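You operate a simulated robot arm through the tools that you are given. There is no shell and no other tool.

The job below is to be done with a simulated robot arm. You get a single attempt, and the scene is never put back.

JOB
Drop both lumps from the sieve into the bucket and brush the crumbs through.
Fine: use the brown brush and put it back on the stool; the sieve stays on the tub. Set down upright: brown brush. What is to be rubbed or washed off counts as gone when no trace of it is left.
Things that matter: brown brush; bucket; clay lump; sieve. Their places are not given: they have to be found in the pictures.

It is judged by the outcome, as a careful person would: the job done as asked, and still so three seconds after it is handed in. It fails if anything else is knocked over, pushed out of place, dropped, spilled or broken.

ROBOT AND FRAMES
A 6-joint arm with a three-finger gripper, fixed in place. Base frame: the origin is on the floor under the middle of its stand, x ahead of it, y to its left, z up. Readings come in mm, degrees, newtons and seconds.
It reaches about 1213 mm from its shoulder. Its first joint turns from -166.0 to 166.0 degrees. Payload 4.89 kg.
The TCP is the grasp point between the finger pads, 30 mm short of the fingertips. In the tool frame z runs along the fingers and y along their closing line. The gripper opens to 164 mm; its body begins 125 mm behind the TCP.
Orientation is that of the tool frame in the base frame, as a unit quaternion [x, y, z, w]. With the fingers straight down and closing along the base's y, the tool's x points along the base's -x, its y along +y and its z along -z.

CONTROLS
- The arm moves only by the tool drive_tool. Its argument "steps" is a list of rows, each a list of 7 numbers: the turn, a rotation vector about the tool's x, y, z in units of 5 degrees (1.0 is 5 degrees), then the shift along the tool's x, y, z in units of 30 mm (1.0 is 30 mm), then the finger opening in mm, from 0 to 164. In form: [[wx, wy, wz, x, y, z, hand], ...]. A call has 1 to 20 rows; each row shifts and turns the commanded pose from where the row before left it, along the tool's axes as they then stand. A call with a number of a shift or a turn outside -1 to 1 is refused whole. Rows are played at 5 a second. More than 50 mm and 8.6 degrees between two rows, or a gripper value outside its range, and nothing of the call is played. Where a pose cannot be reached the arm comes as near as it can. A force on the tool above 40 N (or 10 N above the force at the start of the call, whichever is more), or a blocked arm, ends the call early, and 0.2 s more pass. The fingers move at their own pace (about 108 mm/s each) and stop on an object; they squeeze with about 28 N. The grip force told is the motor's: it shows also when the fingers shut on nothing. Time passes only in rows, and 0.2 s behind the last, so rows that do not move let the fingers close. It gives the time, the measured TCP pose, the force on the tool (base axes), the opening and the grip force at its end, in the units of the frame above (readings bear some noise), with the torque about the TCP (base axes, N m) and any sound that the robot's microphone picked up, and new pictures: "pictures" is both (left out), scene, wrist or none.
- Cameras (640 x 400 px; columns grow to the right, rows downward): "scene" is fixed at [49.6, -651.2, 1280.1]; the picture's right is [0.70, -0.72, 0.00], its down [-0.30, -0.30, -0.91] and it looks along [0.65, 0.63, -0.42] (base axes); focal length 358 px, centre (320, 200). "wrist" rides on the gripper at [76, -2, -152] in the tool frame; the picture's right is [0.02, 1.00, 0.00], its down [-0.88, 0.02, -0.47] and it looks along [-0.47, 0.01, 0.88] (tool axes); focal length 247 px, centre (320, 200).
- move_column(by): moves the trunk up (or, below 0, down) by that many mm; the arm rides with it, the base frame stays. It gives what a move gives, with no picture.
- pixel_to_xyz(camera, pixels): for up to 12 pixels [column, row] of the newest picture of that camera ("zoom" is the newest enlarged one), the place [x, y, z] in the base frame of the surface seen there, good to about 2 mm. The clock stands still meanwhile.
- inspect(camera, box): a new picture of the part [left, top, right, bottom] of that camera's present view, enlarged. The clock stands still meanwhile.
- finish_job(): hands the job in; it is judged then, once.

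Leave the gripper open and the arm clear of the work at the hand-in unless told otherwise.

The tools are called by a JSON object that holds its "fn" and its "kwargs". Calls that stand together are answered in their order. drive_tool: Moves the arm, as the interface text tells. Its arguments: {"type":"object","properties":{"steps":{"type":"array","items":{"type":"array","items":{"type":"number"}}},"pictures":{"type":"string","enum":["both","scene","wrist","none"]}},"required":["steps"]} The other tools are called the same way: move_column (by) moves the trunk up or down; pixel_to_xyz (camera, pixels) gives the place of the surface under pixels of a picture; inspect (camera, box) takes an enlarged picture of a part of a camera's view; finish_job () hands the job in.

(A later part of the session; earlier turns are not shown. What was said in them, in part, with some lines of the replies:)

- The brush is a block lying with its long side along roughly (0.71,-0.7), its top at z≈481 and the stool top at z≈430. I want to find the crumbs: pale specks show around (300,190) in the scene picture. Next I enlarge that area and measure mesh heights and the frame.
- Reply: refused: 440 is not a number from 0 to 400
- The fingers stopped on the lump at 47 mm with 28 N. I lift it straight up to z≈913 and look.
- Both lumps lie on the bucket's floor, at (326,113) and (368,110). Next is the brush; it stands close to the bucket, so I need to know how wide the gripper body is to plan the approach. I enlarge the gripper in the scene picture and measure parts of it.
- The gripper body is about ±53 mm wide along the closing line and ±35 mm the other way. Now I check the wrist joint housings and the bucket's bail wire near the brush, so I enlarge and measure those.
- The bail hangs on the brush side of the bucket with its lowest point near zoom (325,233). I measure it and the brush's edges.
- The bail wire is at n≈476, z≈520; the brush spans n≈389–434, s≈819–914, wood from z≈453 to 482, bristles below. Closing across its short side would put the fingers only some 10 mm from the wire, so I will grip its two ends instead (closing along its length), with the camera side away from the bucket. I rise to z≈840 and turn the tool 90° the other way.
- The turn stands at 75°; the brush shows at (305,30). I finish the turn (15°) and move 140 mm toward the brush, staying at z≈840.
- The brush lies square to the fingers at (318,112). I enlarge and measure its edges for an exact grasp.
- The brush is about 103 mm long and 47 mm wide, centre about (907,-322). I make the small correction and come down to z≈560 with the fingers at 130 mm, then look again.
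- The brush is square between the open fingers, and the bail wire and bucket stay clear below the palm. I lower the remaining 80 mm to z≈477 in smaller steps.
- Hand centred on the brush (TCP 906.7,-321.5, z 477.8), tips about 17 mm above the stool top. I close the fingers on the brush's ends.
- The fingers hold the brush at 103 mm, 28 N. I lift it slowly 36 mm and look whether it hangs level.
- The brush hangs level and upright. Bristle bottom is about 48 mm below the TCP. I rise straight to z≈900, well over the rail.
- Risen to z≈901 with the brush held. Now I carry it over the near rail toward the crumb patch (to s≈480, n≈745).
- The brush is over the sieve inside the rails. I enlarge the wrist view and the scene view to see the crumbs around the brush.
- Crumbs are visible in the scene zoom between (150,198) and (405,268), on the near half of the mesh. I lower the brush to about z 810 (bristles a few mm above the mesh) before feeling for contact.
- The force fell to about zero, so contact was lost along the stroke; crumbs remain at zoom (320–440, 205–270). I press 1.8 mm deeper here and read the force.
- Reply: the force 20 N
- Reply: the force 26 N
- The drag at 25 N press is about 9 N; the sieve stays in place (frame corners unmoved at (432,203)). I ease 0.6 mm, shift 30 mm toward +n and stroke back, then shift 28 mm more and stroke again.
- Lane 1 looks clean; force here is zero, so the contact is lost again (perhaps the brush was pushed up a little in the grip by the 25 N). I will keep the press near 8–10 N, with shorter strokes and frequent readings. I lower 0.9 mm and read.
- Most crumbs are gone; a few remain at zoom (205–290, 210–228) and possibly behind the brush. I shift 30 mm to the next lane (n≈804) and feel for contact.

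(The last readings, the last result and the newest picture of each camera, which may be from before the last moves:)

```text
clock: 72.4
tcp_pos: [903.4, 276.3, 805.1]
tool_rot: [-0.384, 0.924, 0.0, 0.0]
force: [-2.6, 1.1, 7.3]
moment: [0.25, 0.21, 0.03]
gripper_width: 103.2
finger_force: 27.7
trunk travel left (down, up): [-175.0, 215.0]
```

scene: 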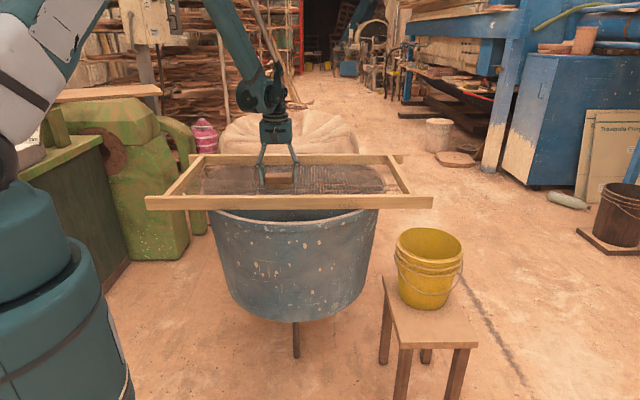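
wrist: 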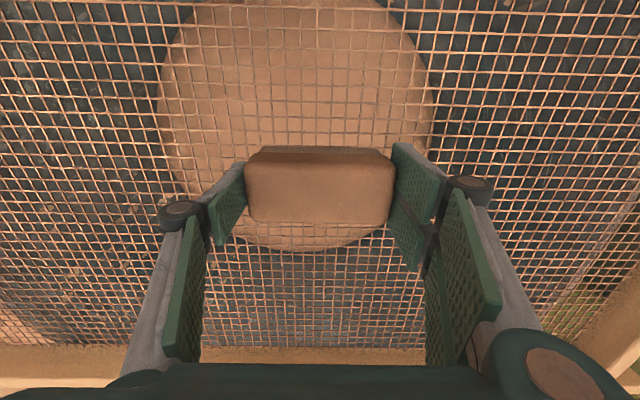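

7 N press. I go on to the end of the lane, 60 mm.

{"fn": "drive_tool", "kwargs": {"steps": [[0, 0, 0, 0, -0.4, 0, 85], [0, 0, 0, 0, -0.4, 0, 85], [0, 0, 0, 0, -0.4, 0, 85], [0, 0, 0, 0, -0.4, 0, 85], [0, 0, 0, 0, -0.4, 0, 85]], "pictures": "none"}}

{"fn": "inspect", "kwargs": {"camera": "scene", "box": [250, 150, 350, 212]}}

```text
clock: 73.6
tcp_pos: [945.5, 233.9, 804.2]
tool_rot: [-0.384, 0.923, -0.001, 0.0]
force: [-5.9, 3.7, 17.4]
moment: [0.44, 0.44, -0.04]
gripper_width: 103.6
finger_force: 28.7
trunk travel left (down, up): [-175.0, 215.0]
```

```text
6.40 times, centred on (300, 181) of scene
```

zoom: 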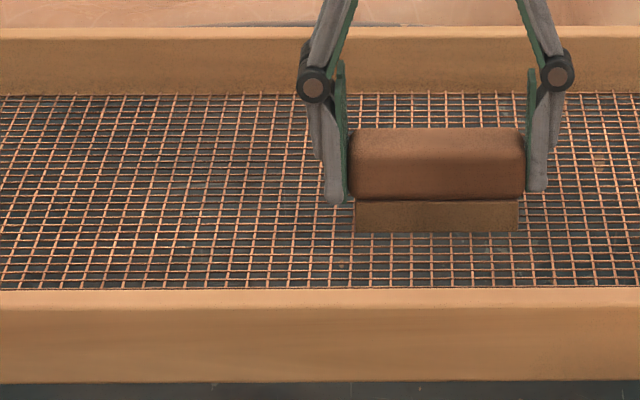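

The swept part looks clean. One more lane toward +n (n≈856) with s decreasing, easing 0.3 mm first.

{"fn": "drive_tool", "kwargs": {"steps": [[0, 0, 0, -0.4, 0, -0.012, 85], [0, 0, 0, -0.36, 0, 0, 85], [0, 0, 0, 0, 0.4, 0, 85], [0, 0, 0, 0, 0.4, 0, 85], [0, 0, 0, 0, 0.4, 0, 85], [0, 0, 0, 0, 0.4, 0, 85], [0, 0, 0, 0, 0.4, 0, 85]], "pictures": "none"}}

```text
clock: 75.2
tcp_pos: [919.4, 293.0, 803.8]
tool_rot: [-0.383, 0.924, 0.001, 0.0]
force: [1.0, -0.3, -1.6]
moment: [0.05, 0.03, 0.01]
gripper_width: 103.1
finger_force: 27.9
trunk travel left (down, up): [-175.0, 215.0]
```

No contact now; I lower 0.9 mm and continue.

{"fn": "drive_tool", "kwargs": {"steps": [[0, 0, 0, 0, 0, 0.015, 85], [0, 0, 0, 0, 0, 0.015, 85], [0, 0, 0, 0, 0.2, 0, 85]], "pictures": "none"}}

```text
clock: 76.0
tcp_pos: [915.2, 296.6, 804.8]
tool_rot: [-0.384, 0.923, 0.0, 0.001]
force: [3.3, -1.3, 8.5]
moment: [0.01, -0.07, 0.03]
gripper_width: 103.7
finger_force: 27.8
trunk travel left (down, up): [-175.0, 215.0]
```

8.5 N. I continue the stroke 84 mm with s decreasing, then all the way back.

{"fn": "drive_tool", "kwargs": {"steps": [[0, 0, 0, 0, 0.4, 0, 85], [0, 0, 0, 0, 0.4, 0, 85], [0, 0, 0, 0, 0.4, 0, 85], [0, 0, 0, 0, 0.4, 0, 85], [0, 0, 0, 0, 0.4, 0, 85], [0, 0, 0, 0, 0.4, 0, 85], [0, 0, 0, 0, 0.4, 0, 85]], "pictures": "none"}}

{"fn": "drive_tool", "kwargs": {"steps": [[0, 0, 0, 0, -0.4, 0, 85], [0, 0, 0, 0, -0.4, 0, 85], [0, 0, 0, 0, -0.4, 0, 85], [0, 0, 0, 0, -0.4, 0, 85], [0, 0, 0, 0, -0.4, 0, 85], [0, 0, 0, 0, -0.4, 0, 85]], "pictures": "none"}}

```text
clock: 77.6
tcp_pos: [854.8, 354.8, 804.9]
tool_rot: [-0.382, 0.924, 0.001, 0.0]
force: [5.6, -5.4, 21.1]
moment: [-0.25, -0.28, 0.06]
gripper_width: 103.4
finger_force: 27.9
trunk travel left (down, up): [-175.0, 215.0]
```

```text
clock: 79.0
tcp_pos: [907.2, 304.7, 804.6]
tool_rot: [-0.383, 0.924, -0.001, 0.0]
force: [-2.2, 2.0, 8.6]
moment: [0.36, 0.42, 0.05]
gripper_width: 103.5
finger_force: 28.2
trunk travel left (down, up): [-175.0, 215.0]
```

I finish this lane and then lift off 120 mm, moving a bit to +n, so the camera can see the whole swept patch.

{"fn": "drive_tool", "kwargs": {"steps": [[0, 0, 0, 0, -0.4, 0, 85], [0, 0, 0, 0, -0.4, 0, 85], [0, 0, 0, 0, -0.4, 0, 85], [0, 0, 0, 0, -0.4, 0, 85], [0, 0, 0, 0, -0.4, 0, 85], [0, 0, 0, 0, -0.4, 0, 85], [0, 0, 0, 0, 0, -0.3, 85], [0, 0, 0, 0, 0.5, -0.9, 85], [0, 0, 0, 0, 0.9, -0.9, 85], [0, 0, 0, -0.5, 0.9, -0.9, 85], [0, 0, 0, -0.9, 0, -0.9, 85], [0, 0, 0, 0, 0, 0, 85]]}}

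{"fn": "inspect", "kwargs": {"camera": "scene", "box": [255, 160, 345, 216]}}

{"fn": "inspect", "kwargs": {"camera": "wrist", "box": [240, 20, 400, 150]}}

```text
clock: 81.6
tcp_pos: [938.4, 330.8, 920.5]
tool_rot: [-0.383, 0.924, 0.001, 0.0]
force: [-0.8, 0.7, -0.1]
moment: [-0.04, -0.07, 0.01]
gripper_width: 103.6
finger_force: 27.9
trunk travel left (down, up): [-175.0, 215.0]
```

scene: 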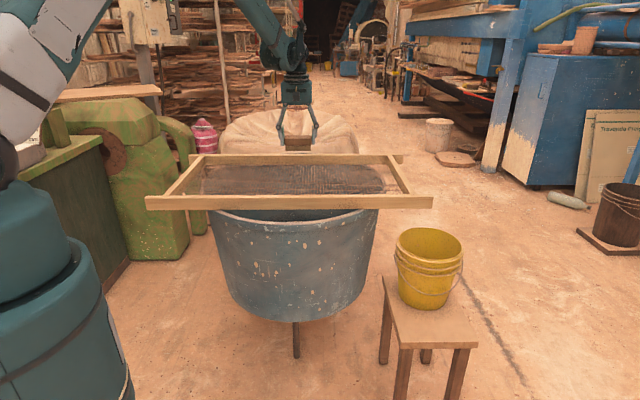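
wrist: 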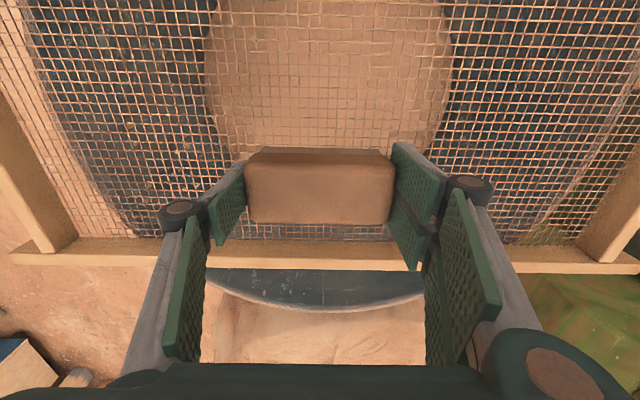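

```text
7.11 times, centred on (300, 188) of scene
```

zoom: 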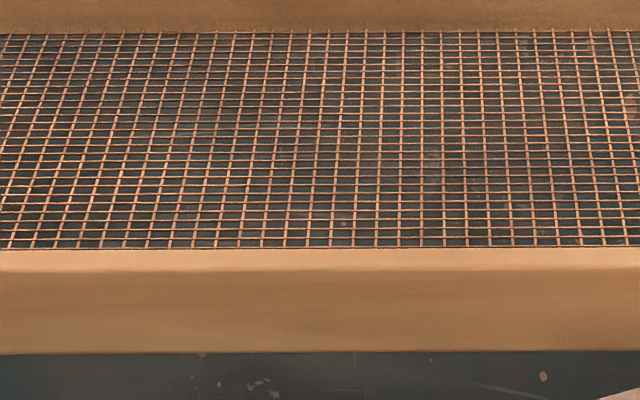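

```text
3.08 times, centred on (320, 85) of wrist
```

zoom: 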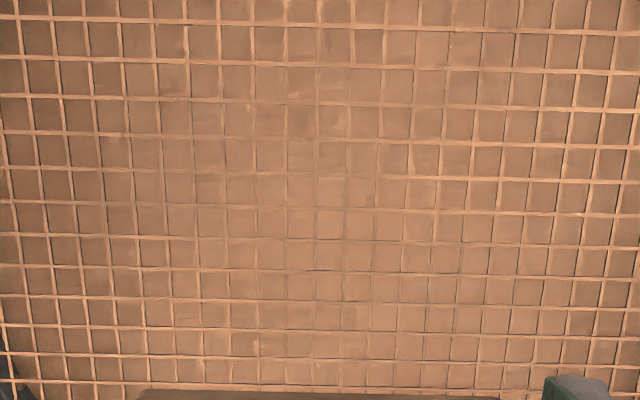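

The scene view shows no crumbs any more. I move 25 mm to −n so the whole patch lies in the upper part of the wrist picture and look closely.

{"fn": "drive_tool", "kwargs": {"steps": [[0, 0, 0, 0.5, 0, 0, 85], [0, 0, 0, 0.4, 0, 0, 85], [0, 0, 0, 0, 0, 0, 85]], "pictures": "wrist"}}

{"fn": "inspect", "kwargs": {"camera": "wrist", "box": [230, 0, 320, 60]}}

{"fn": "inspect", "kwargs": {"camera": "wrist", "box": [320, 0, 410, 60]}}

{"fn": "inspect", "kwargs": {"camera": "wrist", "box": [230, 55, 320, 115]}}

{"fn": "inspect", "kwargs": {"camera": "wrist", "box": [320, 55, 410, 115]}}

{"fn": "inspect", "kwargs": {"camera": "wrist", "box": [250, 95, 390, 150]}}

```text
clock: 82.4
tcp_pos: [918.8, 313.3, 921.3]
tool_rot: [-0.384, 0.923, -0.001, 0.0]
force: [0.4, -0.2, -0.4]
moment: [0.01, 0.01, 0.01]
gripper_width: 103.6
finger_force: 28.0
trunk travel left (down, up): [-175.0, 215.0]
```

wrist: 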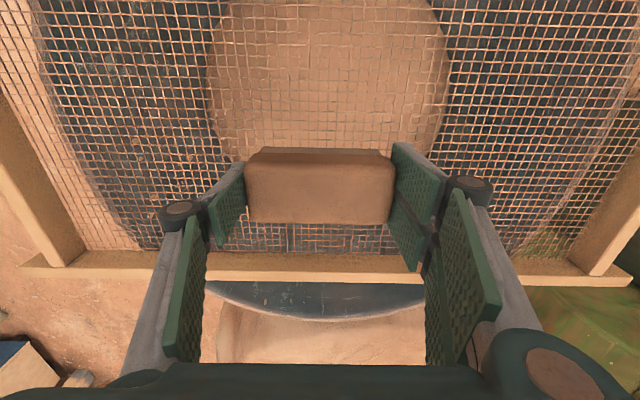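

```text
6.67 times, centred on (275, 30) of wrist
```

zoom: 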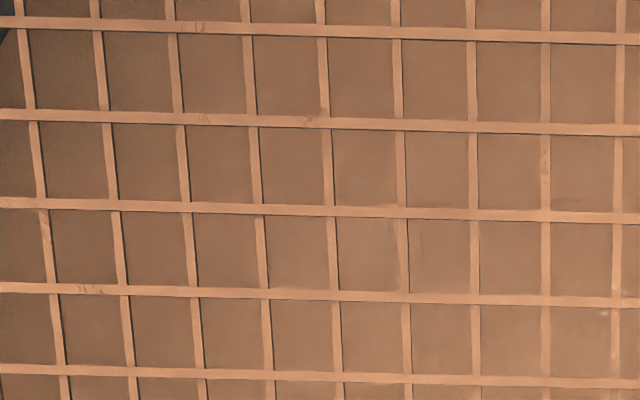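

```text
6.67 times, centred on (365, 30) of wrist
```

zoom: 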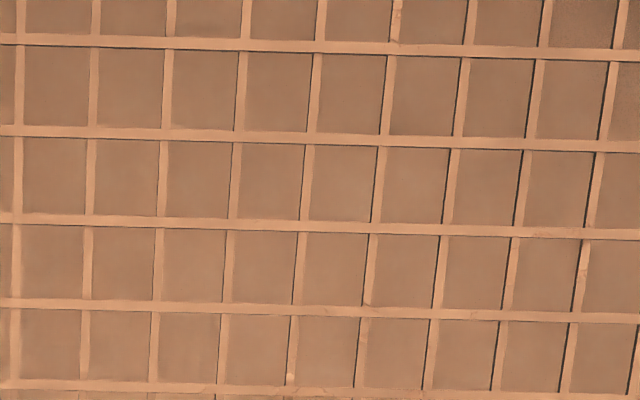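

```text
6.67 times, centred on (275, 85) of wrist
```

zoom: 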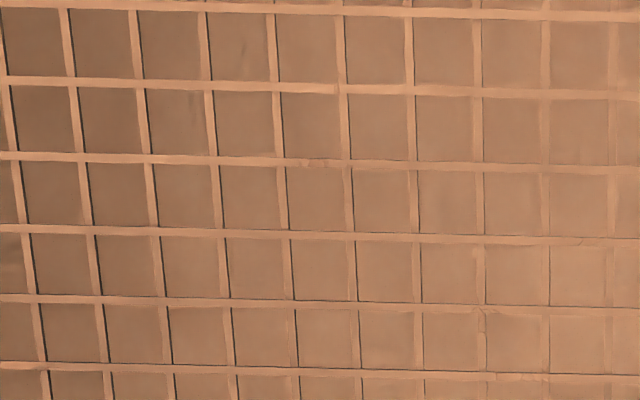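

```text
6.67 times, centred on (365, 85) of wrist
```

zoom: 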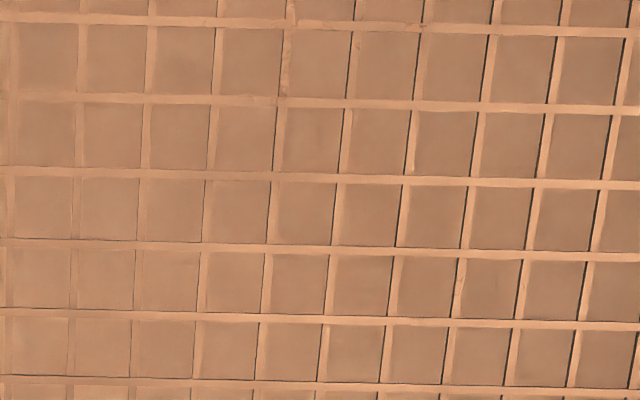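

```text
4.57 times, centred on (320, 122) of wrist
```

zoom: 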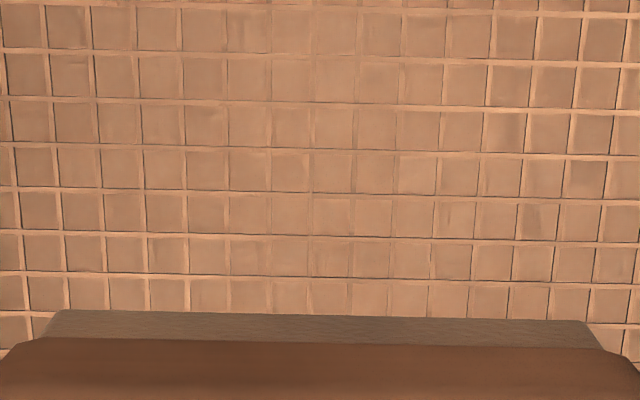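

The patch is clean: only wire and the tub beneath. I verify which part of the mesh this covers, and inspect the places where the lumps lay and the rest of the mesh.

{"fn": "pixel_to_xyz", "kwargs": {"camera": "wrist", "pixels": [[320, 3], [230, 3], [410, 3], [320, 140]]}}

{"fn": "inspect", "kwargs": {"camera": "scene", "box": [190, 150, 290, 212]}}

{"fn": "inspect", "kwargs": {"camera": "scene", "box": [310, 150, 410, 212]}}

{"fn": "inspect", "kwargs": {"camera": "wrist", "box": [20, 0, 230, 130]}}

{"fn": "inspect", "kwargs": {"camera": "wrist", "box": [410, 0, 640, 140]}}

```text
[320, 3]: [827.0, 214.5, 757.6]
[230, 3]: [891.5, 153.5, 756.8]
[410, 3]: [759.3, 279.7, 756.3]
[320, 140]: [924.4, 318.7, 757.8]
```

```text
6.40 times, centred on (240, 181) of scene
```

zoom: 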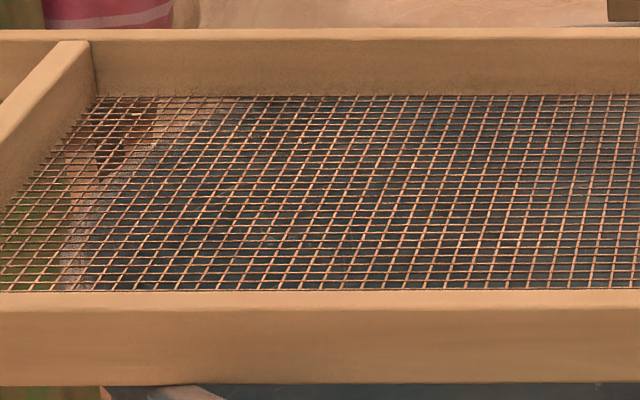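

```text
6.40 times, centred on (360, 181) of scene
```

zoom: 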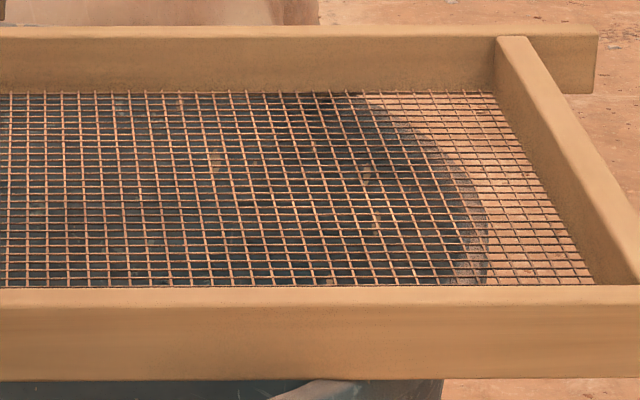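

```text
3.05 times, centred on (125, 65) of wrist
```

zoom: 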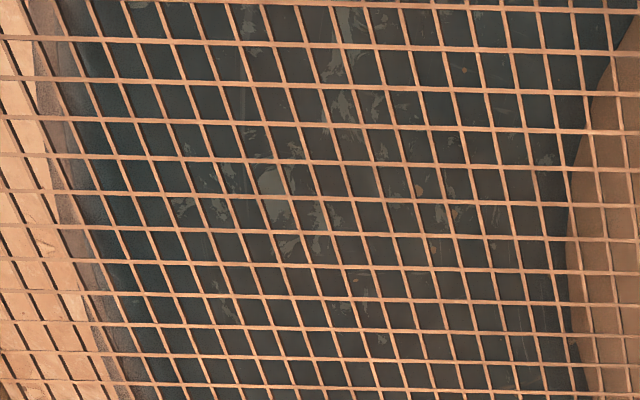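

```text
2.78 times, centred on (525, 70) of wrist
```

zoom: 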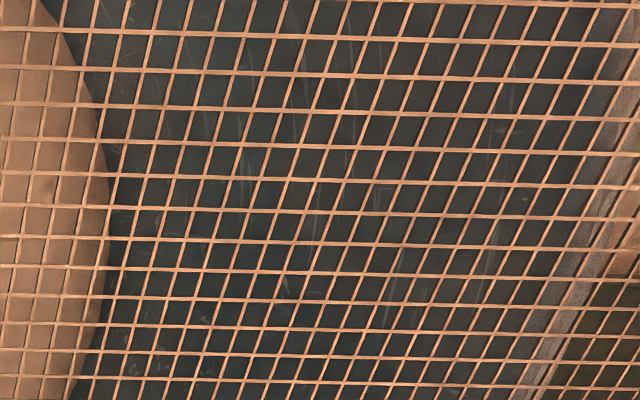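

Everything from n≈736 onward is clean. On the way back I stop 70 mm nearer to the near rail to see the strip beside it too.

{"fn": "drive_tool", "kwargs": {"steps": [[0, 0, 0, 0.8, 0, 0, 85], [0, 0, 0, 0.8, 0, 0, 85], [0, 0, 0, 0.8, 0, 0, 85], [0, 0, 0, 0, 0, 0, 85]], "pictures": "wrist"}}

{"fn": "inspect", "kwargs": {"camera": "wrist", "box": [220, 0, 320, 75]}}

{"fn": "inspect", "kwargs": {"camera": "wrist", "box": [320, 0, 420, 75]}}

{"fn": "inspect", "kwargs": {"camera": "wrist", "box": [240, 70, 400, 150]}}

```text
clock: 83.4
tcp_pos: [867.3, 261.6, 921.4]
tool_rot: [-0.384, 0.923, 0.0, 0.001]
force: [-0.5, 0.4, -0.4]
moment: [0.04, -0.04, 0.0]
gripper_width: 103.6
finger_force: 28.1
trunk travel left (down, up): [-175.0, 215.0]
```

wrist: 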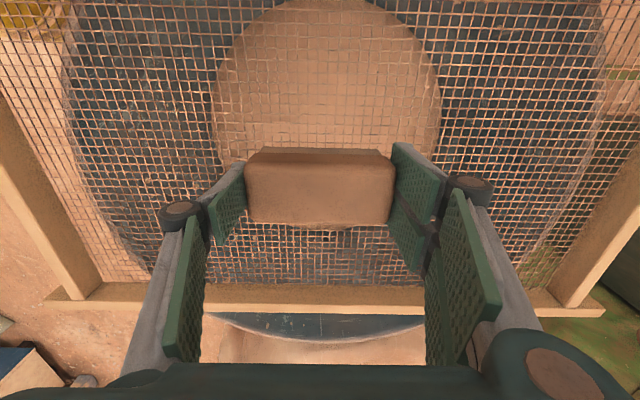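

```text
5.33 times, centred on (270, 38) of wrist
```

zoom: 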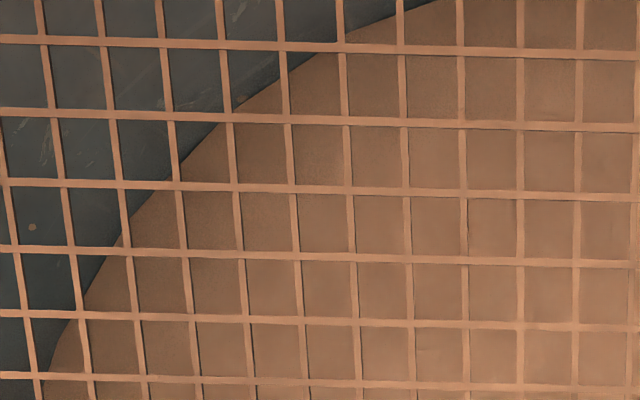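

```text
5.33 times, centred on (370, 38) of wrist
```

zoom: 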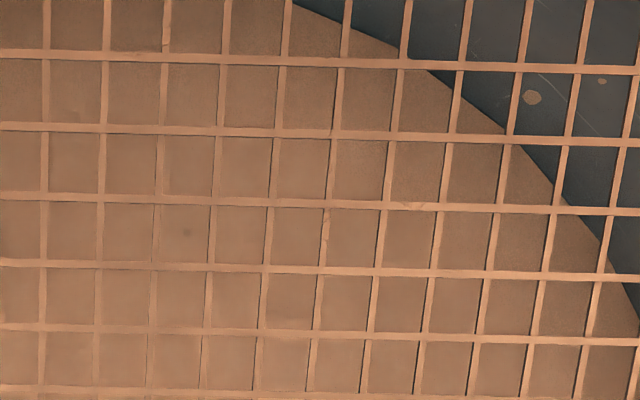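

```text
4.00 times, centred on (320, 110) of wrist
```

zoom: 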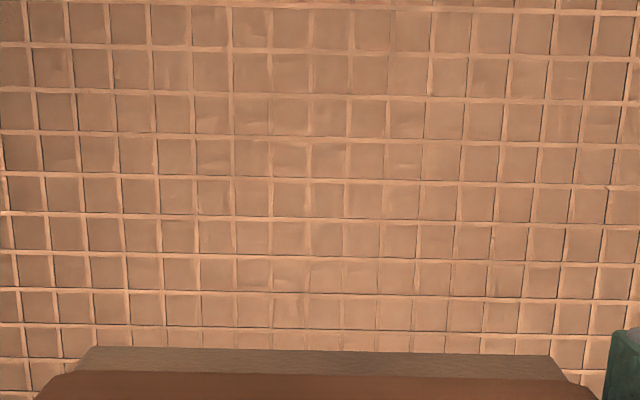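

It looks clean; a few wires show tiny irregularities, e.g. near wrist (371,43). I enlarge these strongly to be sure they are not crumb remains.

{"fn": "inspect", "kwargs": {"camera": "wrist", "box": [355, 30, 395, 55]}}

{"fn": "inspect", "kwargs": {"camera": "wrist", "box": [320, 0, 360, 25]}}

{"fn": "inspect", "kwargs": {"camera": "wrist", "box": [280, 60, 320, 85]}}

{"fn": "inspect", "kwargs": {"camera": "wrist", "box": [330, 70, 390, 108]}}

{"fn": "inspect", "kwargs": {"camera": "wrist", "box": [430, 20, 500, 64]}}

```text
16.00 times, centred on (375, 42) of wrist
```

zoom: 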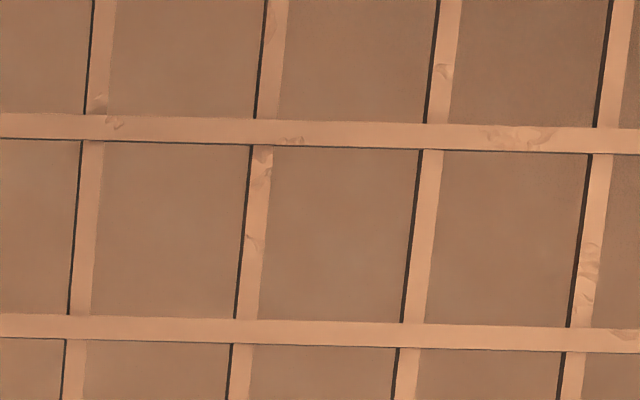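

```text
16.00 times, centred on (340, 12) of wrist
```

zoom: 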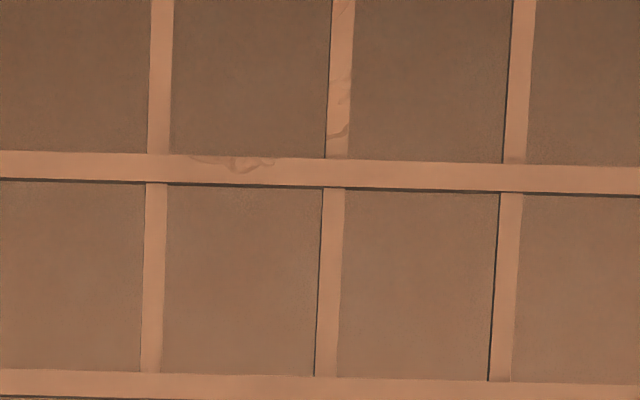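

```text
16.00 times, centred on (300, 72) of wrist
```

zoom: 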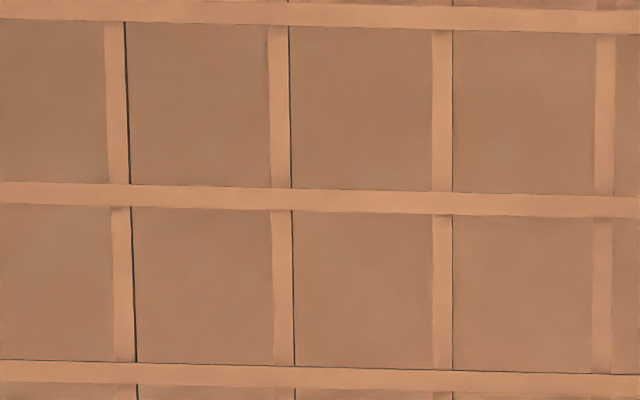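

```text
10.53 times, centred on (360, 89) of wrist
```

zoom: 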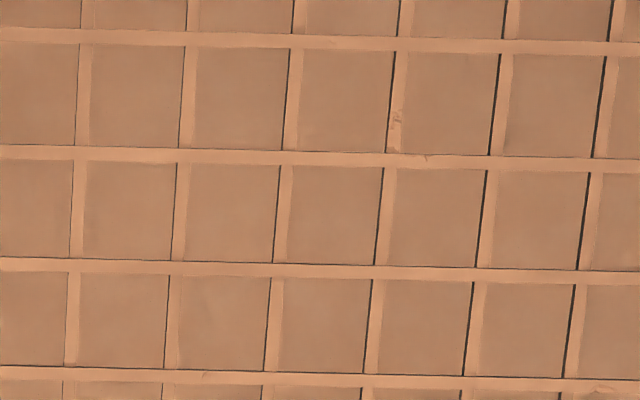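

```text
9.09 times, centred on (465, 42) of wrist
```

zoom: 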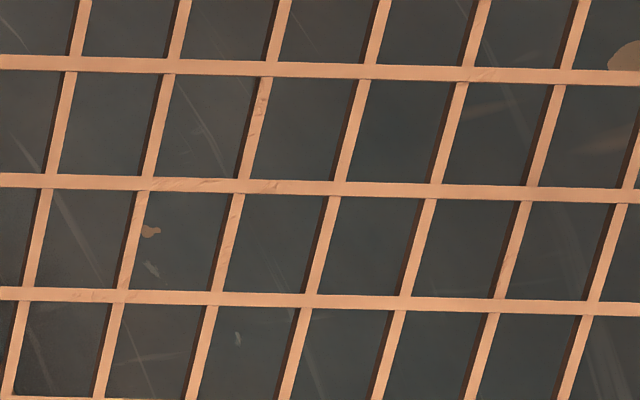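

These are just chips in the wire's own colour, present everywhere on the mesh; no crumbs remain. Now I carry the brush back over the rail to above its old place on the stool (907,-322) at this height.

{"fn": "drive_tool", "kwargs": {"steps": [[0, 0, 0, 0.427, -0.489, 0, 85], [0, 0, 0, 0.854, -0.978, 0, 85], [0, 0, 0, 0.854, -0.978, 0, 85], [0, 0, 0, 0.854, -0.978, 0, 85], [0, 0, 0, 0.854, -0.978, 0, 85], [0, 0, 0, 0.854, -0.978, 0, 85], [0, 0, 0, 0.854, -0.978, 0, 85], [0, 0, 0, 0.854, -0.978, 0, 85], [0, 0, 0, 0.854, -0.978, 0, 85], [0, 0, 0, 0.854, -0.978, 0, 85], [0, 0, 0, 0.854, -0.978, 0, 85], [0, 0, 0, 0.854, -0.978, 0, 85], [0, 0, 0, 0.854, -0.978, 0, 85], [0, 0, 0, 0.854, -0.978, 0, 85], [0, 0, 0, 0.854, -0.978, 0, 85], [0, 0, 0, 0.427, -0.489, 0, 85], [0, 0, 0, 0, 0, 0, 85], [0, 0, 0, 0, 0, 0, 85]]}}

```text
clock: 87.2
tcp_pos: [908.4, -320.0, 920.2]
tool_rot: [-0.383, 0.924, 0.0, 0.0]
force: [0.8, 0.1, -1.6]
moment: [0.04, 0.0, -0.02]
gripper_width: 103.3
finger_force: 28.0
trunk travel left (down, up): [-175.0, 215.0]
```

scene: 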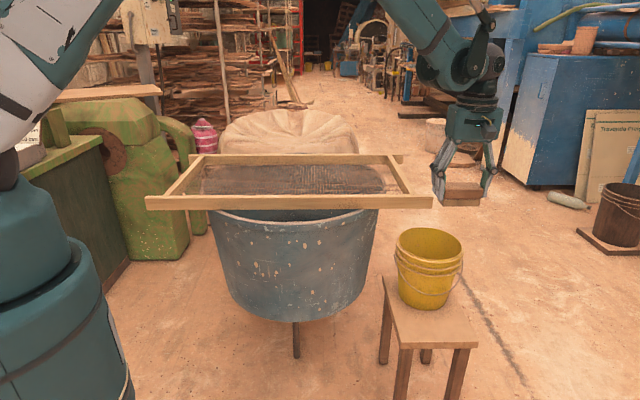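
wrist: 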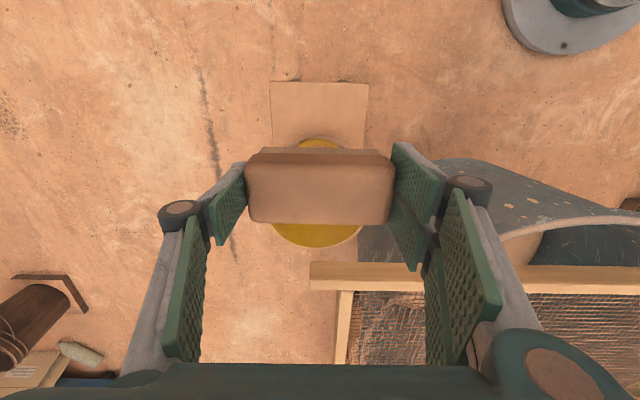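

The brush is held level over the stool. I shift 3 mm away from the bucket and lower to about z 530.

{"fn": "drive_tool", "kwargs": {"steps": [[0, 0, 0, 0.1, 0, 0.5, 85], [0, 0, 0, 0, 0, 0.95, 85], [0, 0, 0, 0, 0, 0.95, 85], [0, 0, 0, 0, 0, 0.95, 85], [0, 0, 0, 0, 0, 0.95, 85], [0, 0, 0, 0, 0, 0.95, 85], [0, 0, 0, 0, 0, 0.95, 85], [0, 0, 0, 0, 0, 0.95, 85], [0, 0, 0, 0, 0, 0.95, 85], [0, 0, 0, 0, 0, 0.95, 85], [0, 0, 0, 0, 0, 0.95, 85], [0, 0, 0, 0, 0, 0.95, 85], [0, 0, 0, 0, 0, 0.95, 85], [0, 0, 0, 0, 0, 0.95, 85], [0, 0, 0, 0, 0, 0.2, 85], [0, 0, 0, 0, 0, 0, 85]]}}

```text
clock: 90.6
tcp_pos: [905.6, -321.7, 529.4]
tool_rot: [-0.382, 0.924, 0.0, 0.0]
force: [1.0, -0.1, -1.3]
moment: [-0.02, -0.01, -0.01]
gripper_width: 103.4
finger_force: 27.2
trunk travel left (down, up): [-175.0, 215.0]
```

scene: 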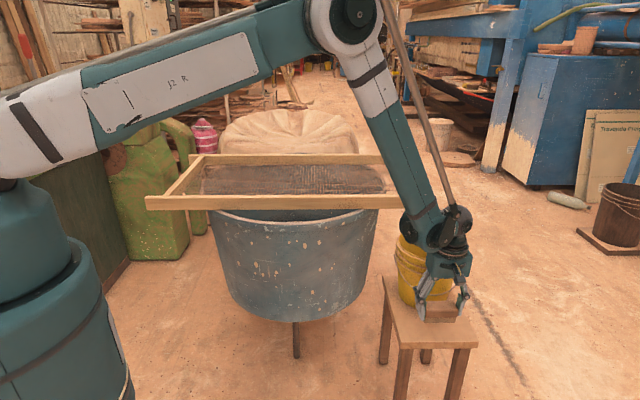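
wrist: 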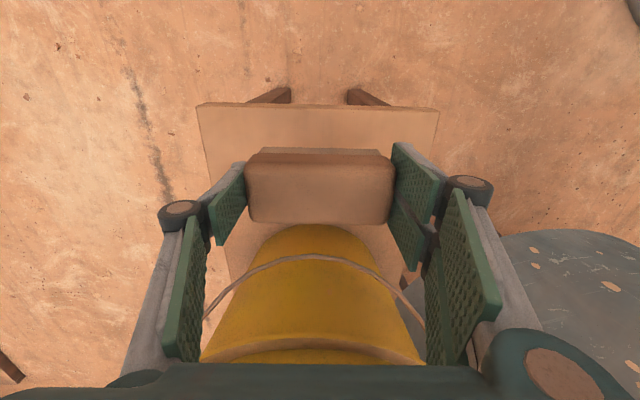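

Next I lower 45 mm to z≈484, just short of the stool, slowing down.

{"fn": "drive_tool", "kwargs": {"steps": [[0, 0, 0, 0, 0, 0.6, 85], [0, 0, 0, 0, 0, 0.5, 85], [0, 0, 0, 0, 0, 0.3, 85], [0, 0, 0, 0, 0, 0.1, 85], [0, 0, 0, 0, 0, 0, 85]], "pictures": "none"}}

```text
clock: 91.8
tcp_pos: [907.9, -322.8, 484.1]
tool_rot: [-0.383, 0.924, 0.0, 0.0]
force: [-0.1, -0.1, -1.9]
moment: [-0.02, -0.01, -0.01]
gripper_width: 103.4
finger_force: 27.9
trunk travel left (down, up): [-175.0, 215.0]
```

No contact yet at z≈484. I feel down in 1.2 mm steps.

{"fn": "drive_tool", "kwargs": {"steps": [[0, 0, 0, 0, 0, 0.04, 85], [0, 0, 0, 0, 0, 0.04, 85], [0, 0, 0, 0, 0, 0.04, 85], [0, 0, 0, 0, 0, 0.04, 85], [0, 0, 0, 0, 0, 0, 85]], "pictures": "none"}}

```text
clock: 93.0
tcp_pos: [907.6, -322.1, 479.1]
tool_rot: [-0.382, 0.924, -0.001, 0.001]
force: [0.9, -0.3, -1.7]
moment: [-0.02, 0.0, -0.01]
gripper_width: 103.5
finger_force: 28.3
trunk travel left (down, up): [-175.0, 215.0]
```

Still free at z≈479. I go on in 0.75 mm steps.

{"fn": "drive_tool", "kwargs": {"steps": [[0, 0, 0, 0, 0, 0.025, 85], [0, 0, 0, 0, 0, 0.025, 85], [0, 0, 0, 0, 0, 0, 85]], "pictures": "none"}}

```text
clock: 93.8
tcp_pos: [906.6, -321.6, 477.8]
tool_rot: [-0.383, 0.924, 0.001, 0.001]
force: [0.3, 0.7, 0.4]
moment: [-0.01, -0.1, 0.04]
gripper_width: 103.6
finger_force: 27.9
trunk travel left (down, up): [-175.0, 215.0]
```

A slight contact shows (moment −0.1). One more small step.

{"fn": "drive_tool", "kwargs": {"steps": [[0, 0, 0, 0, 0, 0.02, 85], [0, 0, 0, 0, 0, 0, 85]]}}

{"fn": "inspect", "kwargs": {"camera": "scene", "box": [390, 250, 490, 345]}}

```text
clock: 94.4
tcp_pos: [906.9, -322.4, 478.2]
tool_rot: [-0.382, 0.924, 0.0, 0.001]
force: [3.0, 0.0, 8.0]
moment: [0.09, -0.07, -0.06]
gripper_width: 103.2
finger_force: 27.3
trunk travel left (down, up): [-175.0, 215.0]
```

scene: 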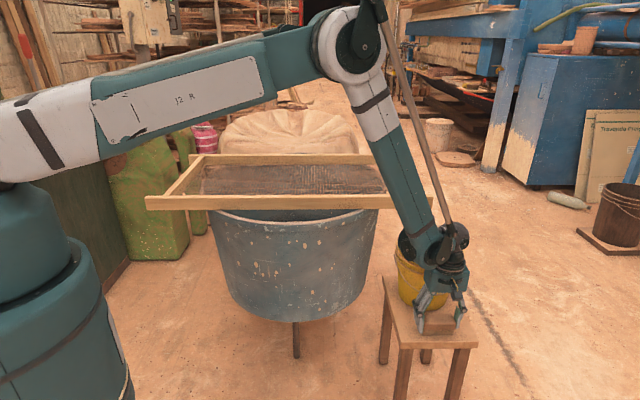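
wrist: 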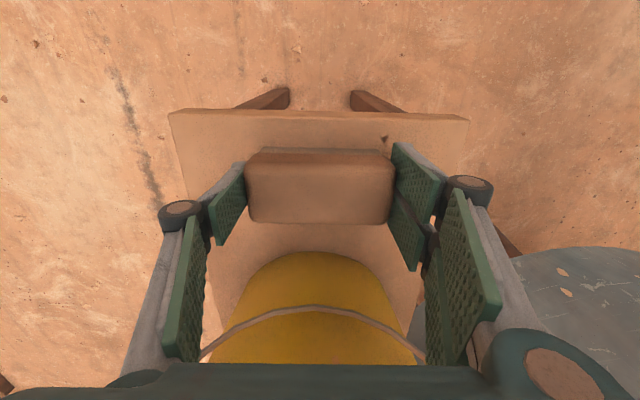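

```text
4.21 times, centred on (440, 298) of scene
```

zoom: 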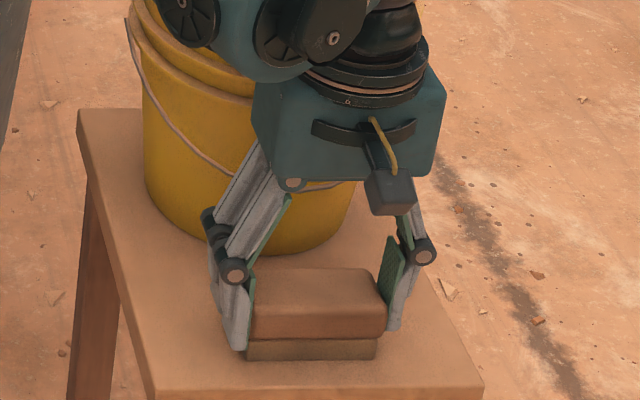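

The brush stands on the stool (8 N contact, at its old place). I ease by 0.3 mm and open the fingers to 132 mm.

{"fn": "drive_tool", "kwargs": {"steps": [[0, 0, 0, 0, 0, -0.01, 85], [0, 0, 0, 0, 0, 0, 106], [0, 0, 0, 0, 0, 0, 115], [0, 0, 0, 0, 0, 0, 132], [0, 0, 0, 0, 0, 0, 132], [0, 0, 0, 0, 0, 0, 132]]}}

```text
clock: 95.8
tcp_pos: [905.6, -320.9, 477.1]
tool_rot: [-0.383, 0.924, 0.0, 0.0]
force: [-0.6, -0.3, -0.1]
moment: [0.01, -0.02, 0.01]
gripper_width: 132.0
finger_force: 0.1
trunk travel left (down, up): [-175.0, 215.0]
```

scene: 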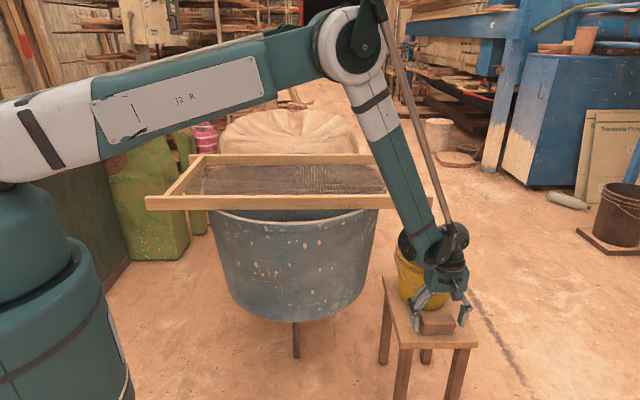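
wrist: 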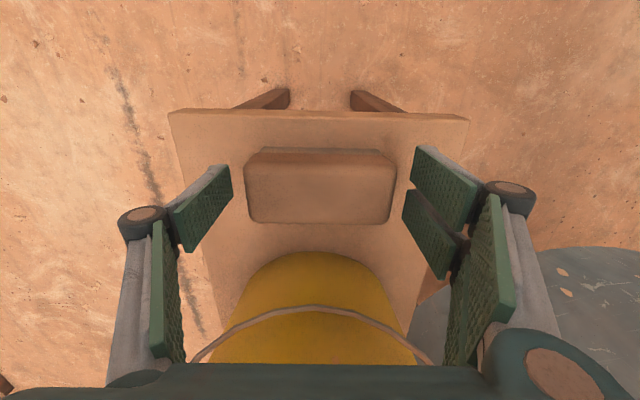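

The fingers are free and the brush stands upright on the stool. I rise straight up to z≈910.

{"fn": "drive_tool", "kwargs": {"steps": [[0, 0, 0, 0, 0, -0.3, 132], [0, 0, 0, 0, 0, -0.6, 132], [0, 0, 0, 0, 0, -0.95, 132], [0, 0, 0, 0, 0, -0.95, 132], [0, 0, 0, 0, 0, -0.95, 132], [0, 0, 0, 0, 0, -0.95, 132], [0, 0, 0, 0, 0, -0.95, 132], [0, 0, 0, 0, 0, -0.95, 132], [0, 0, 0, 0, 0, -0.95, 132], [0, 0, 0, 0, 0, -0.95, 132], [0, 0, 0, 0, 0, -0.95, 132], [0, 0, 0, 0, 0, -0.95, 132], [0, 0, 0, 0, 0, -0.95, 132], [0, 0, 0, 0, 0, -0.95, 132], [0, 0, 0, 0, 0, -0.95, 132], [0, 0, 0, 0, 0, -0.95, 132], [0, 0, 0, 0, 0, 0, 132]]}}

{"fn": "inspect", "kwargs": {"camera": "scene", "box": [360, 215, 500, 345]}}

```text
clock: 99.4
tcp_pos: [906.5, -321.6, 904.1]
tool_rot: [-0.383, 0.924, -0.001, 0.0]
force: [0.3, 0.0, 0.1]
moment: [0.0, -0.03, -0.01]
gripper_width: 132.4
finger_force: 0.1
trunk travel left (down, up): [-175.0, 215.0]
```

scene: 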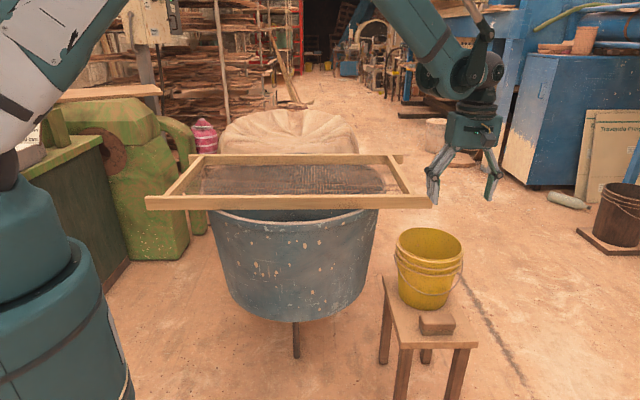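
wrist: 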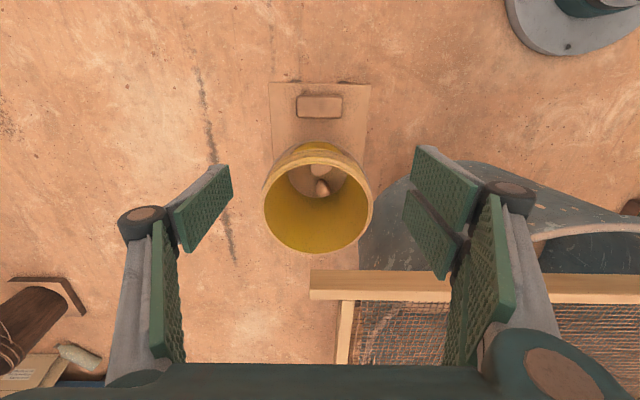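

```text
3.08 times, centred on (430, 280) of scene
```

zoom: 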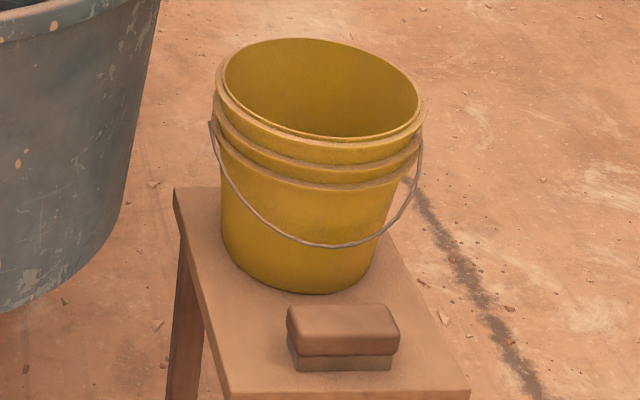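

The brush stands upright where it was; both lumps are in the bucket. I raise the hand to z≈1066 while turning it back 45°, then go to the first viewing place over the sieve for a final check.

{"fn": "drive_tool", "kwargs": {"steps": [[0, 0, 1, 0, 0, -0.6, 132], [0, 0, 1, 0, 0, -0.6, 132], [0, 0, 1, 0, 0, -0.6, 140], [0, 0, 1, 0, 0, -0.6, 150], [0, 0, 1, 0, 0, -0.6, 160], [0, 0, 1, 0, 0, -0.6, 164], [0, 0, 1, 0, 0, -0.6, 164], [0, 0, 1, 0, 0, -0.6, 164], [0, 0, 1, 0, 0, -0.6, 164], [0, 0, 0, 0, 0, 0, 164]], "pictures": "none"}}

{"fn": "drive_tool", "kwargs": {"steps": [[0, 0, 0, 0.331, 0.993, 0, 164], [0, 0, 0, 0.331, 0.993, 0, 164], [0, 0, 0, 0.331, 0.993, 0, 164], [0, 0, 0, 0.331, 0.993, 0, 164], [0, 0, 0, 0.331, 0.993, 0, 164], [0, 0, 0, 0.331, 0.993, 0, 164], [0, 0, 0, 0.331, 0.993, 0, 164], [0, 0, 0, 0.331, 0.993, 0, 164], [0, 0, 0, 0.331, 0.993, 0, 164], [0, 0, 0, 0.331, 0.993, 0, 164], [0, 0, 0, 0.331, 0.993, 0, 164], [0, 0, 0, 0.331, 0.993, 0, 164], [0, 0, 0, 0.331, 0.993, 0, 164], [0, 0, 0, 0.331, 0.993, 0, 164], [0, 0, 0, 0.331, 0.993, 0, 164], [0, 0, 0, 0.331, 0.993, 0, 164], [0, 0, 0, 0.331, 0.993, 0, 164], [0, 0, 0, 0.331, 0.993, 0, 164], [0, 0, 0, 0.331, 0.993, 0, 164], [0, 0, 0, 0.331, 0.993, 0, 164]]}}

{"fn": "inspect", "kwargs": {"camera": "wrist", "box": [255, 140, 375, 240]}}

{"fn": "inspect", "kwargs": {"camera": "wrist", "box": [270, 150, 330, 190]}}

{"fn": "inspect", "kwargs": {"camera": "wrist", "box": [270, 190, 330, 230]}}

{"fn": "inspect", "kwargs": {"camera": "wrist", "box": [310, 165, 370, 205]}}

```text
clock: 101.6
tcp_pos: [905.4, -323.2, 1067.1]
tool_rot: [0.0, 1.0, 0.0, 0.0]
force: [-1.1, -0.4, -0.3]
moment: [0.03, -0.01, -0.01]
gripper_width: 164.0
finger_force: 0.1
trunk travel left (down, up): [-175.0, 215.0]
```

```text
clock: 105.8
tcp_pos: [707.0, 274.8, 1067.0]
tool_rot: [0.0, 1.0, 0.0, 0.0]
force: [0.3, -0.3, 0.1]
moment: [0.17, 0.01, -0.01]
gripper_width: 164.1
finger_force: 0.0
trunk travel left (down, up): [-175.0, 215.0]
```

scene: 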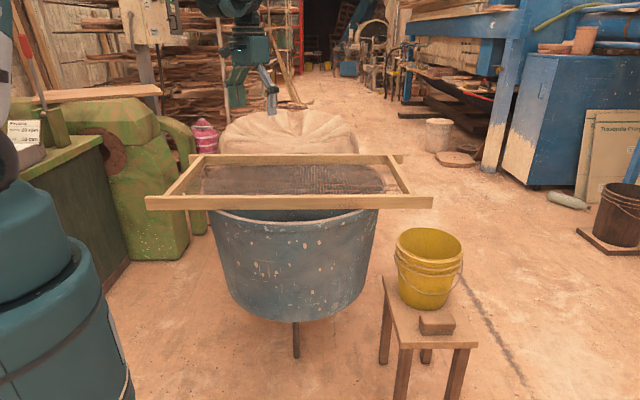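
wrist: 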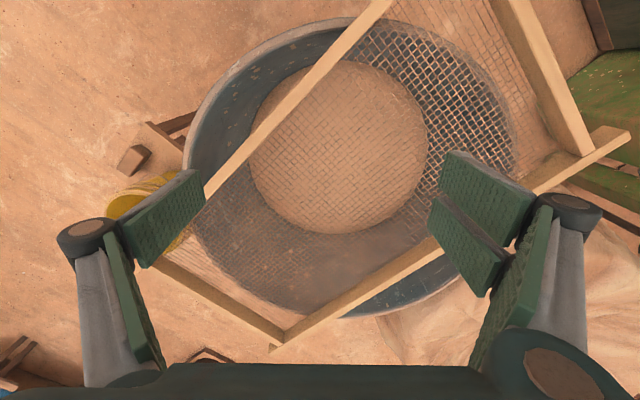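

```text
4.00 times, centred on (315, 190) of wrist
```

zoom: 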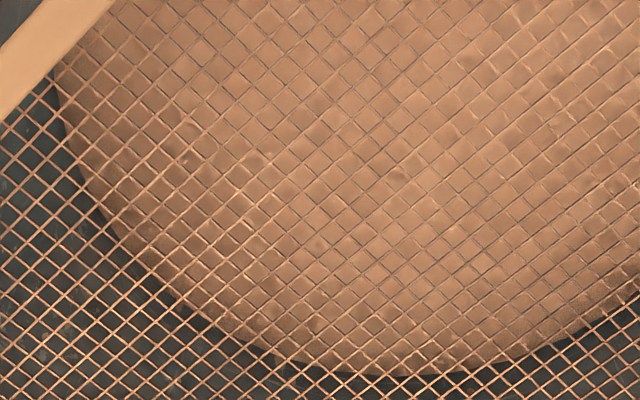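

```text
10.00 times, centred on (300, 170) of wrist
```

zoom: 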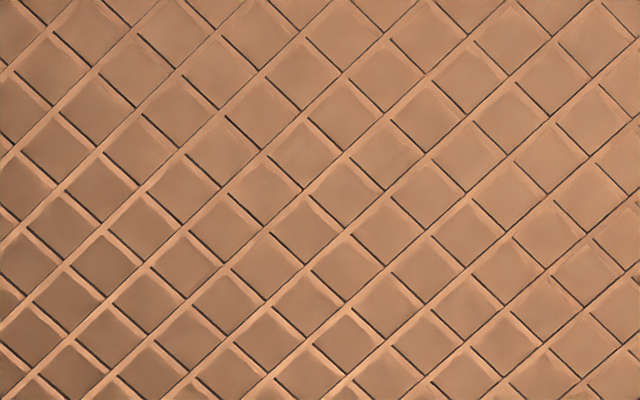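

```text
10.00 times, centred on (300, 210) of wrist
```

zoom: 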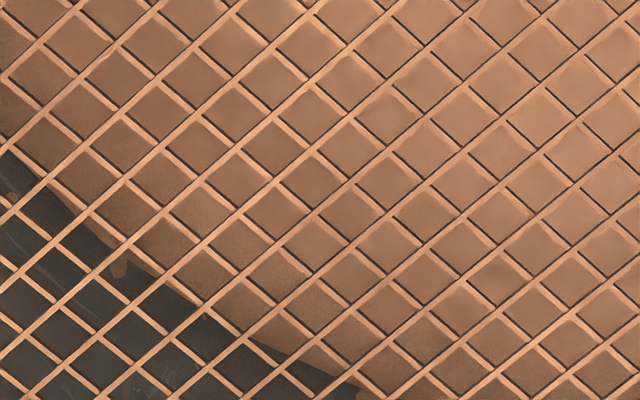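

```text
10.00 times, centred on (340, 185) of wrist
```

zoom: 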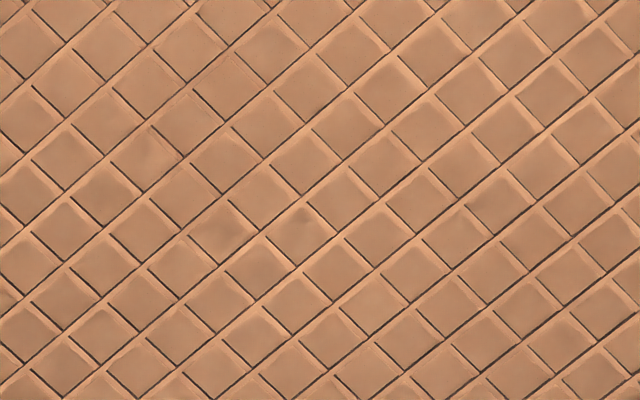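

From the same viewpoint as at the start, all crumbs are gone and the sieve lies just where it lay. I check the two places where the lumps had lain, then retreat.

{"fn": "inspect", "kwargs": {"camera": "wrist", "box": [355, 85, 445, 160]}}

{"fn": "inspect", "kwargs": {"camera": "wrist", "box": [220, 215, 320, 300]}}

{"fn": "pixel_to_xyz", "kwargs": {"camera": "scene", "pixels": [[148, 203], [430, 203], [195, 156], [402, 157], [437, 318], [399, 240]]}}

```text
5.33 times, centred on (400, 122) of wrist
```

zoom: 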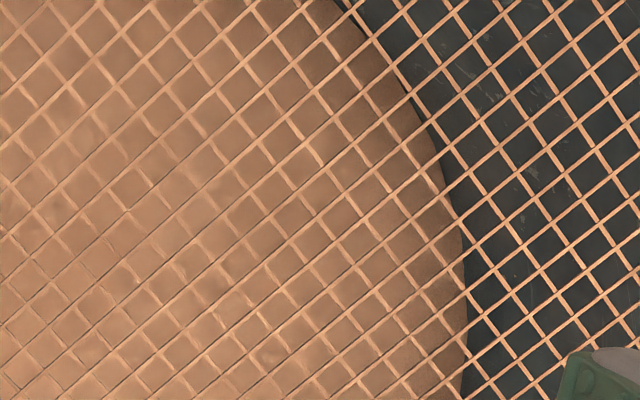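

```text
4.71 times, centred on (270, 258) of wrist
```

zoom: 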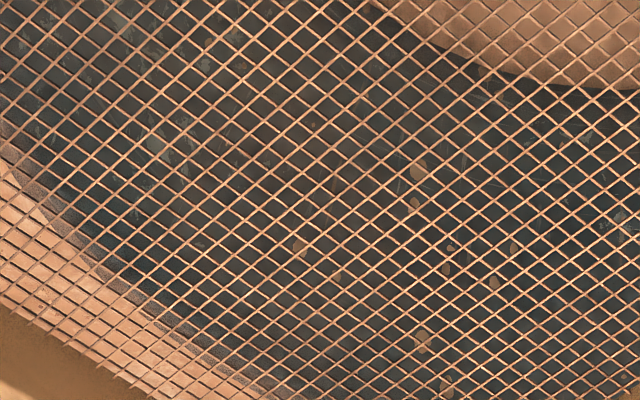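

```text
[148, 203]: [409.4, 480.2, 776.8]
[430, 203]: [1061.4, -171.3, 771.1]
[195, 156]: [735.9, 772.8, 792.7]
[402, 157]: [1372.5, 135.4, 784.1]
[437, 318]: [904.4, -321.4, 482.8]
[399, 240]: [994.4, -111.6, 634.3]
```

The dull flecks at zoom (418,170), (422,340) and (300,247) seem to lie behind the wires on the tub wall. I check their depth to be sure.

{"fn": "pixel_to_xyz", "kwargs": {"camera": "zoom", "pixels": [[418, 170], [415, 204], [422, 338], [424, 346], [300, 247], [336, 275], [495, 283], [448, 250], [446, 384], [220, 135]]}}

{"fn": "inspect", "kwargs": {"camera": "wrist", "box": [270, 240, 310, 265]}}

```text
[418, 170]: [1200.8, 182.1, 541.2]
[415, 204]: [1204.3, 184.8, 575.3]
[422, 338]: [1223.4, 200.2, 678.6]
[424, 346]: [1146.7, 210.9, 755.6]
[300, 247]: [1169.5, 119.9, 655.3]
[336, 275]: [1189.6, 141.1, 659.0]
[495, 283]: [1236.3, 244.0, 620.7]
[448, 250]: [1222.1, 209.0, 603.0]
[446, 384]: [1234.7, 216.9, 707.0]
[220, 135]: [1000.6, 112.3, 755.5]
```

```text
16.00 times, centred on (290, 252) of wrist
```

zoom: 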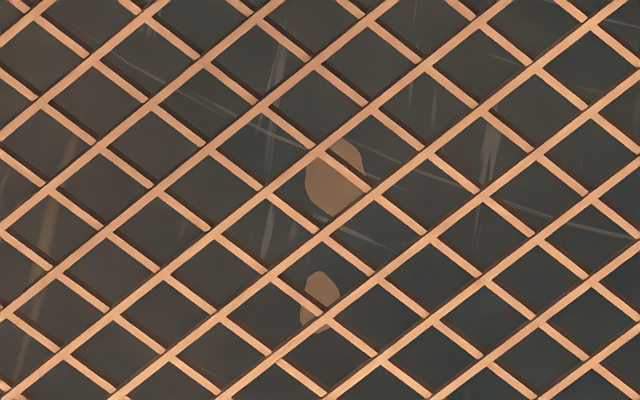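

Those flecks lie at z 540–707 on the tub's inner wall, behind the wires: paint, not crumbs. The frame corners measure as at the start. I draw the open hand back to its starting place, clear of the work, and let a few seconds pass.

{"fn": "drive_tool", "kwargs": {"steps": [[0, 0, 0, 0.26, -0.92, 0, 164], [0, 0, 0, 0.26, -0.92, 0, 164], [0, 0, 0, 0.26, -0.92, 0, 164], [0, 0, 0, 0.26, -0.92, 0, 164], [0, 0, 0, 0.26, -0.92, 0, 164], [0, 0, 0, 0.26, -0.92, 0, 164], [0, 0, 0, 0.26, -0.92, 0, 164], [0, 0, 0, 0.26, -0.92, 0, 164], [0, 0, 0, 0.26, -0.92, 0, 164], [0, 0, 0, 0.26, -0.92, 0, 164], [0, 0, 0, 0, 0, 0, 164], [0, 0, 0, 0, 0, 0, 164], [0, 0, 0, 0, 0, 0, 164]]}}

{"fn": "inspect", "kwargs": {"camera": "wrist", "box": [180, 120, 380, 290]}}

```text
clock: 108.6
tcp_pos: [631.1, -1.9, 1067.4]
tool_rot: [0.0, 1.0, 0.0, 0.0]
force: [-0.5, 0.1, -0.1]
moment: [0.05, 0.0, -0.01]
gripper_width: 163.9
finger_force: 0.1
trunk travel left (down, up): [-175.0, 215.0]
```

scene: 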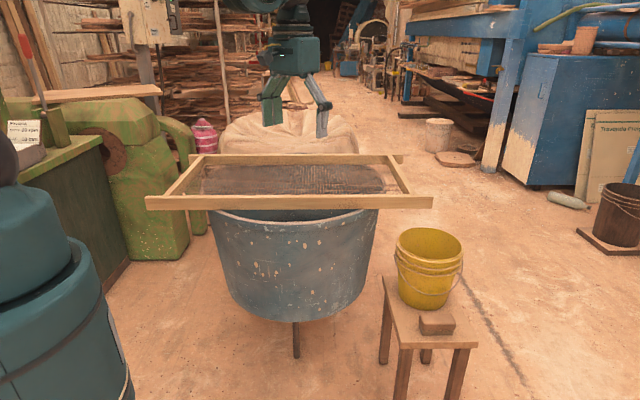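
wrist: 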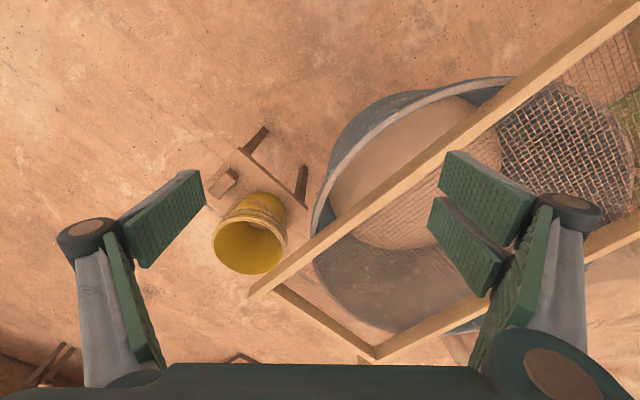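

```text
2.35 times, centred on (280, 205) of wrist
```

zoom: 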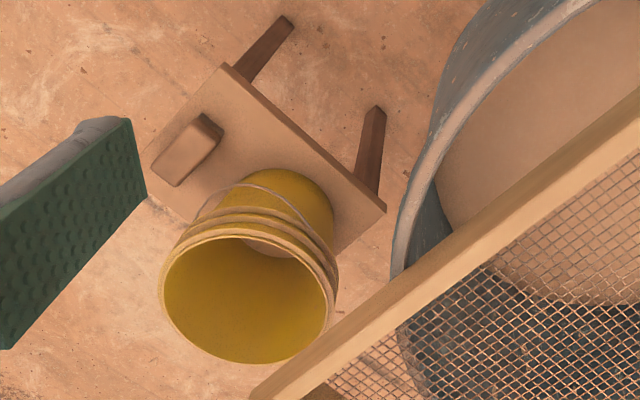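

The pictures match the start except for what was asked: both lumps are in the bucket, the crumbs are gone, the sieve is still on the tub, the brown brush stands upright on the stool, and the hand is open and clear. I hand the job in.

{"fn": "finish_job", "kwargs": {}}

```text
The job is handed in.
```

The job is done and handed in.

- **Lumps:** both lie on the floor of the yellow bucket, which stays on the stool.
- **Crumbs:** I brushed them through with the brown brush. From the viewpoint where I first found them, none are left on the mesh. The dull flecks still visible are paint on the tub's inner wall, behind the wires.
- **Sieve:** it is still on the tub, and its frame corners measure within about 3 mm of where they were at the start.
- **Brown brush:** it stands upright, bristles down, in its old place on the stool.
- **Arm:** the gripper is open and back at its starting position, clear of the work.

I saw nothing knocked over, spilled or pushed out of place. During brushing the press on the mesh reached about 25 N at most.
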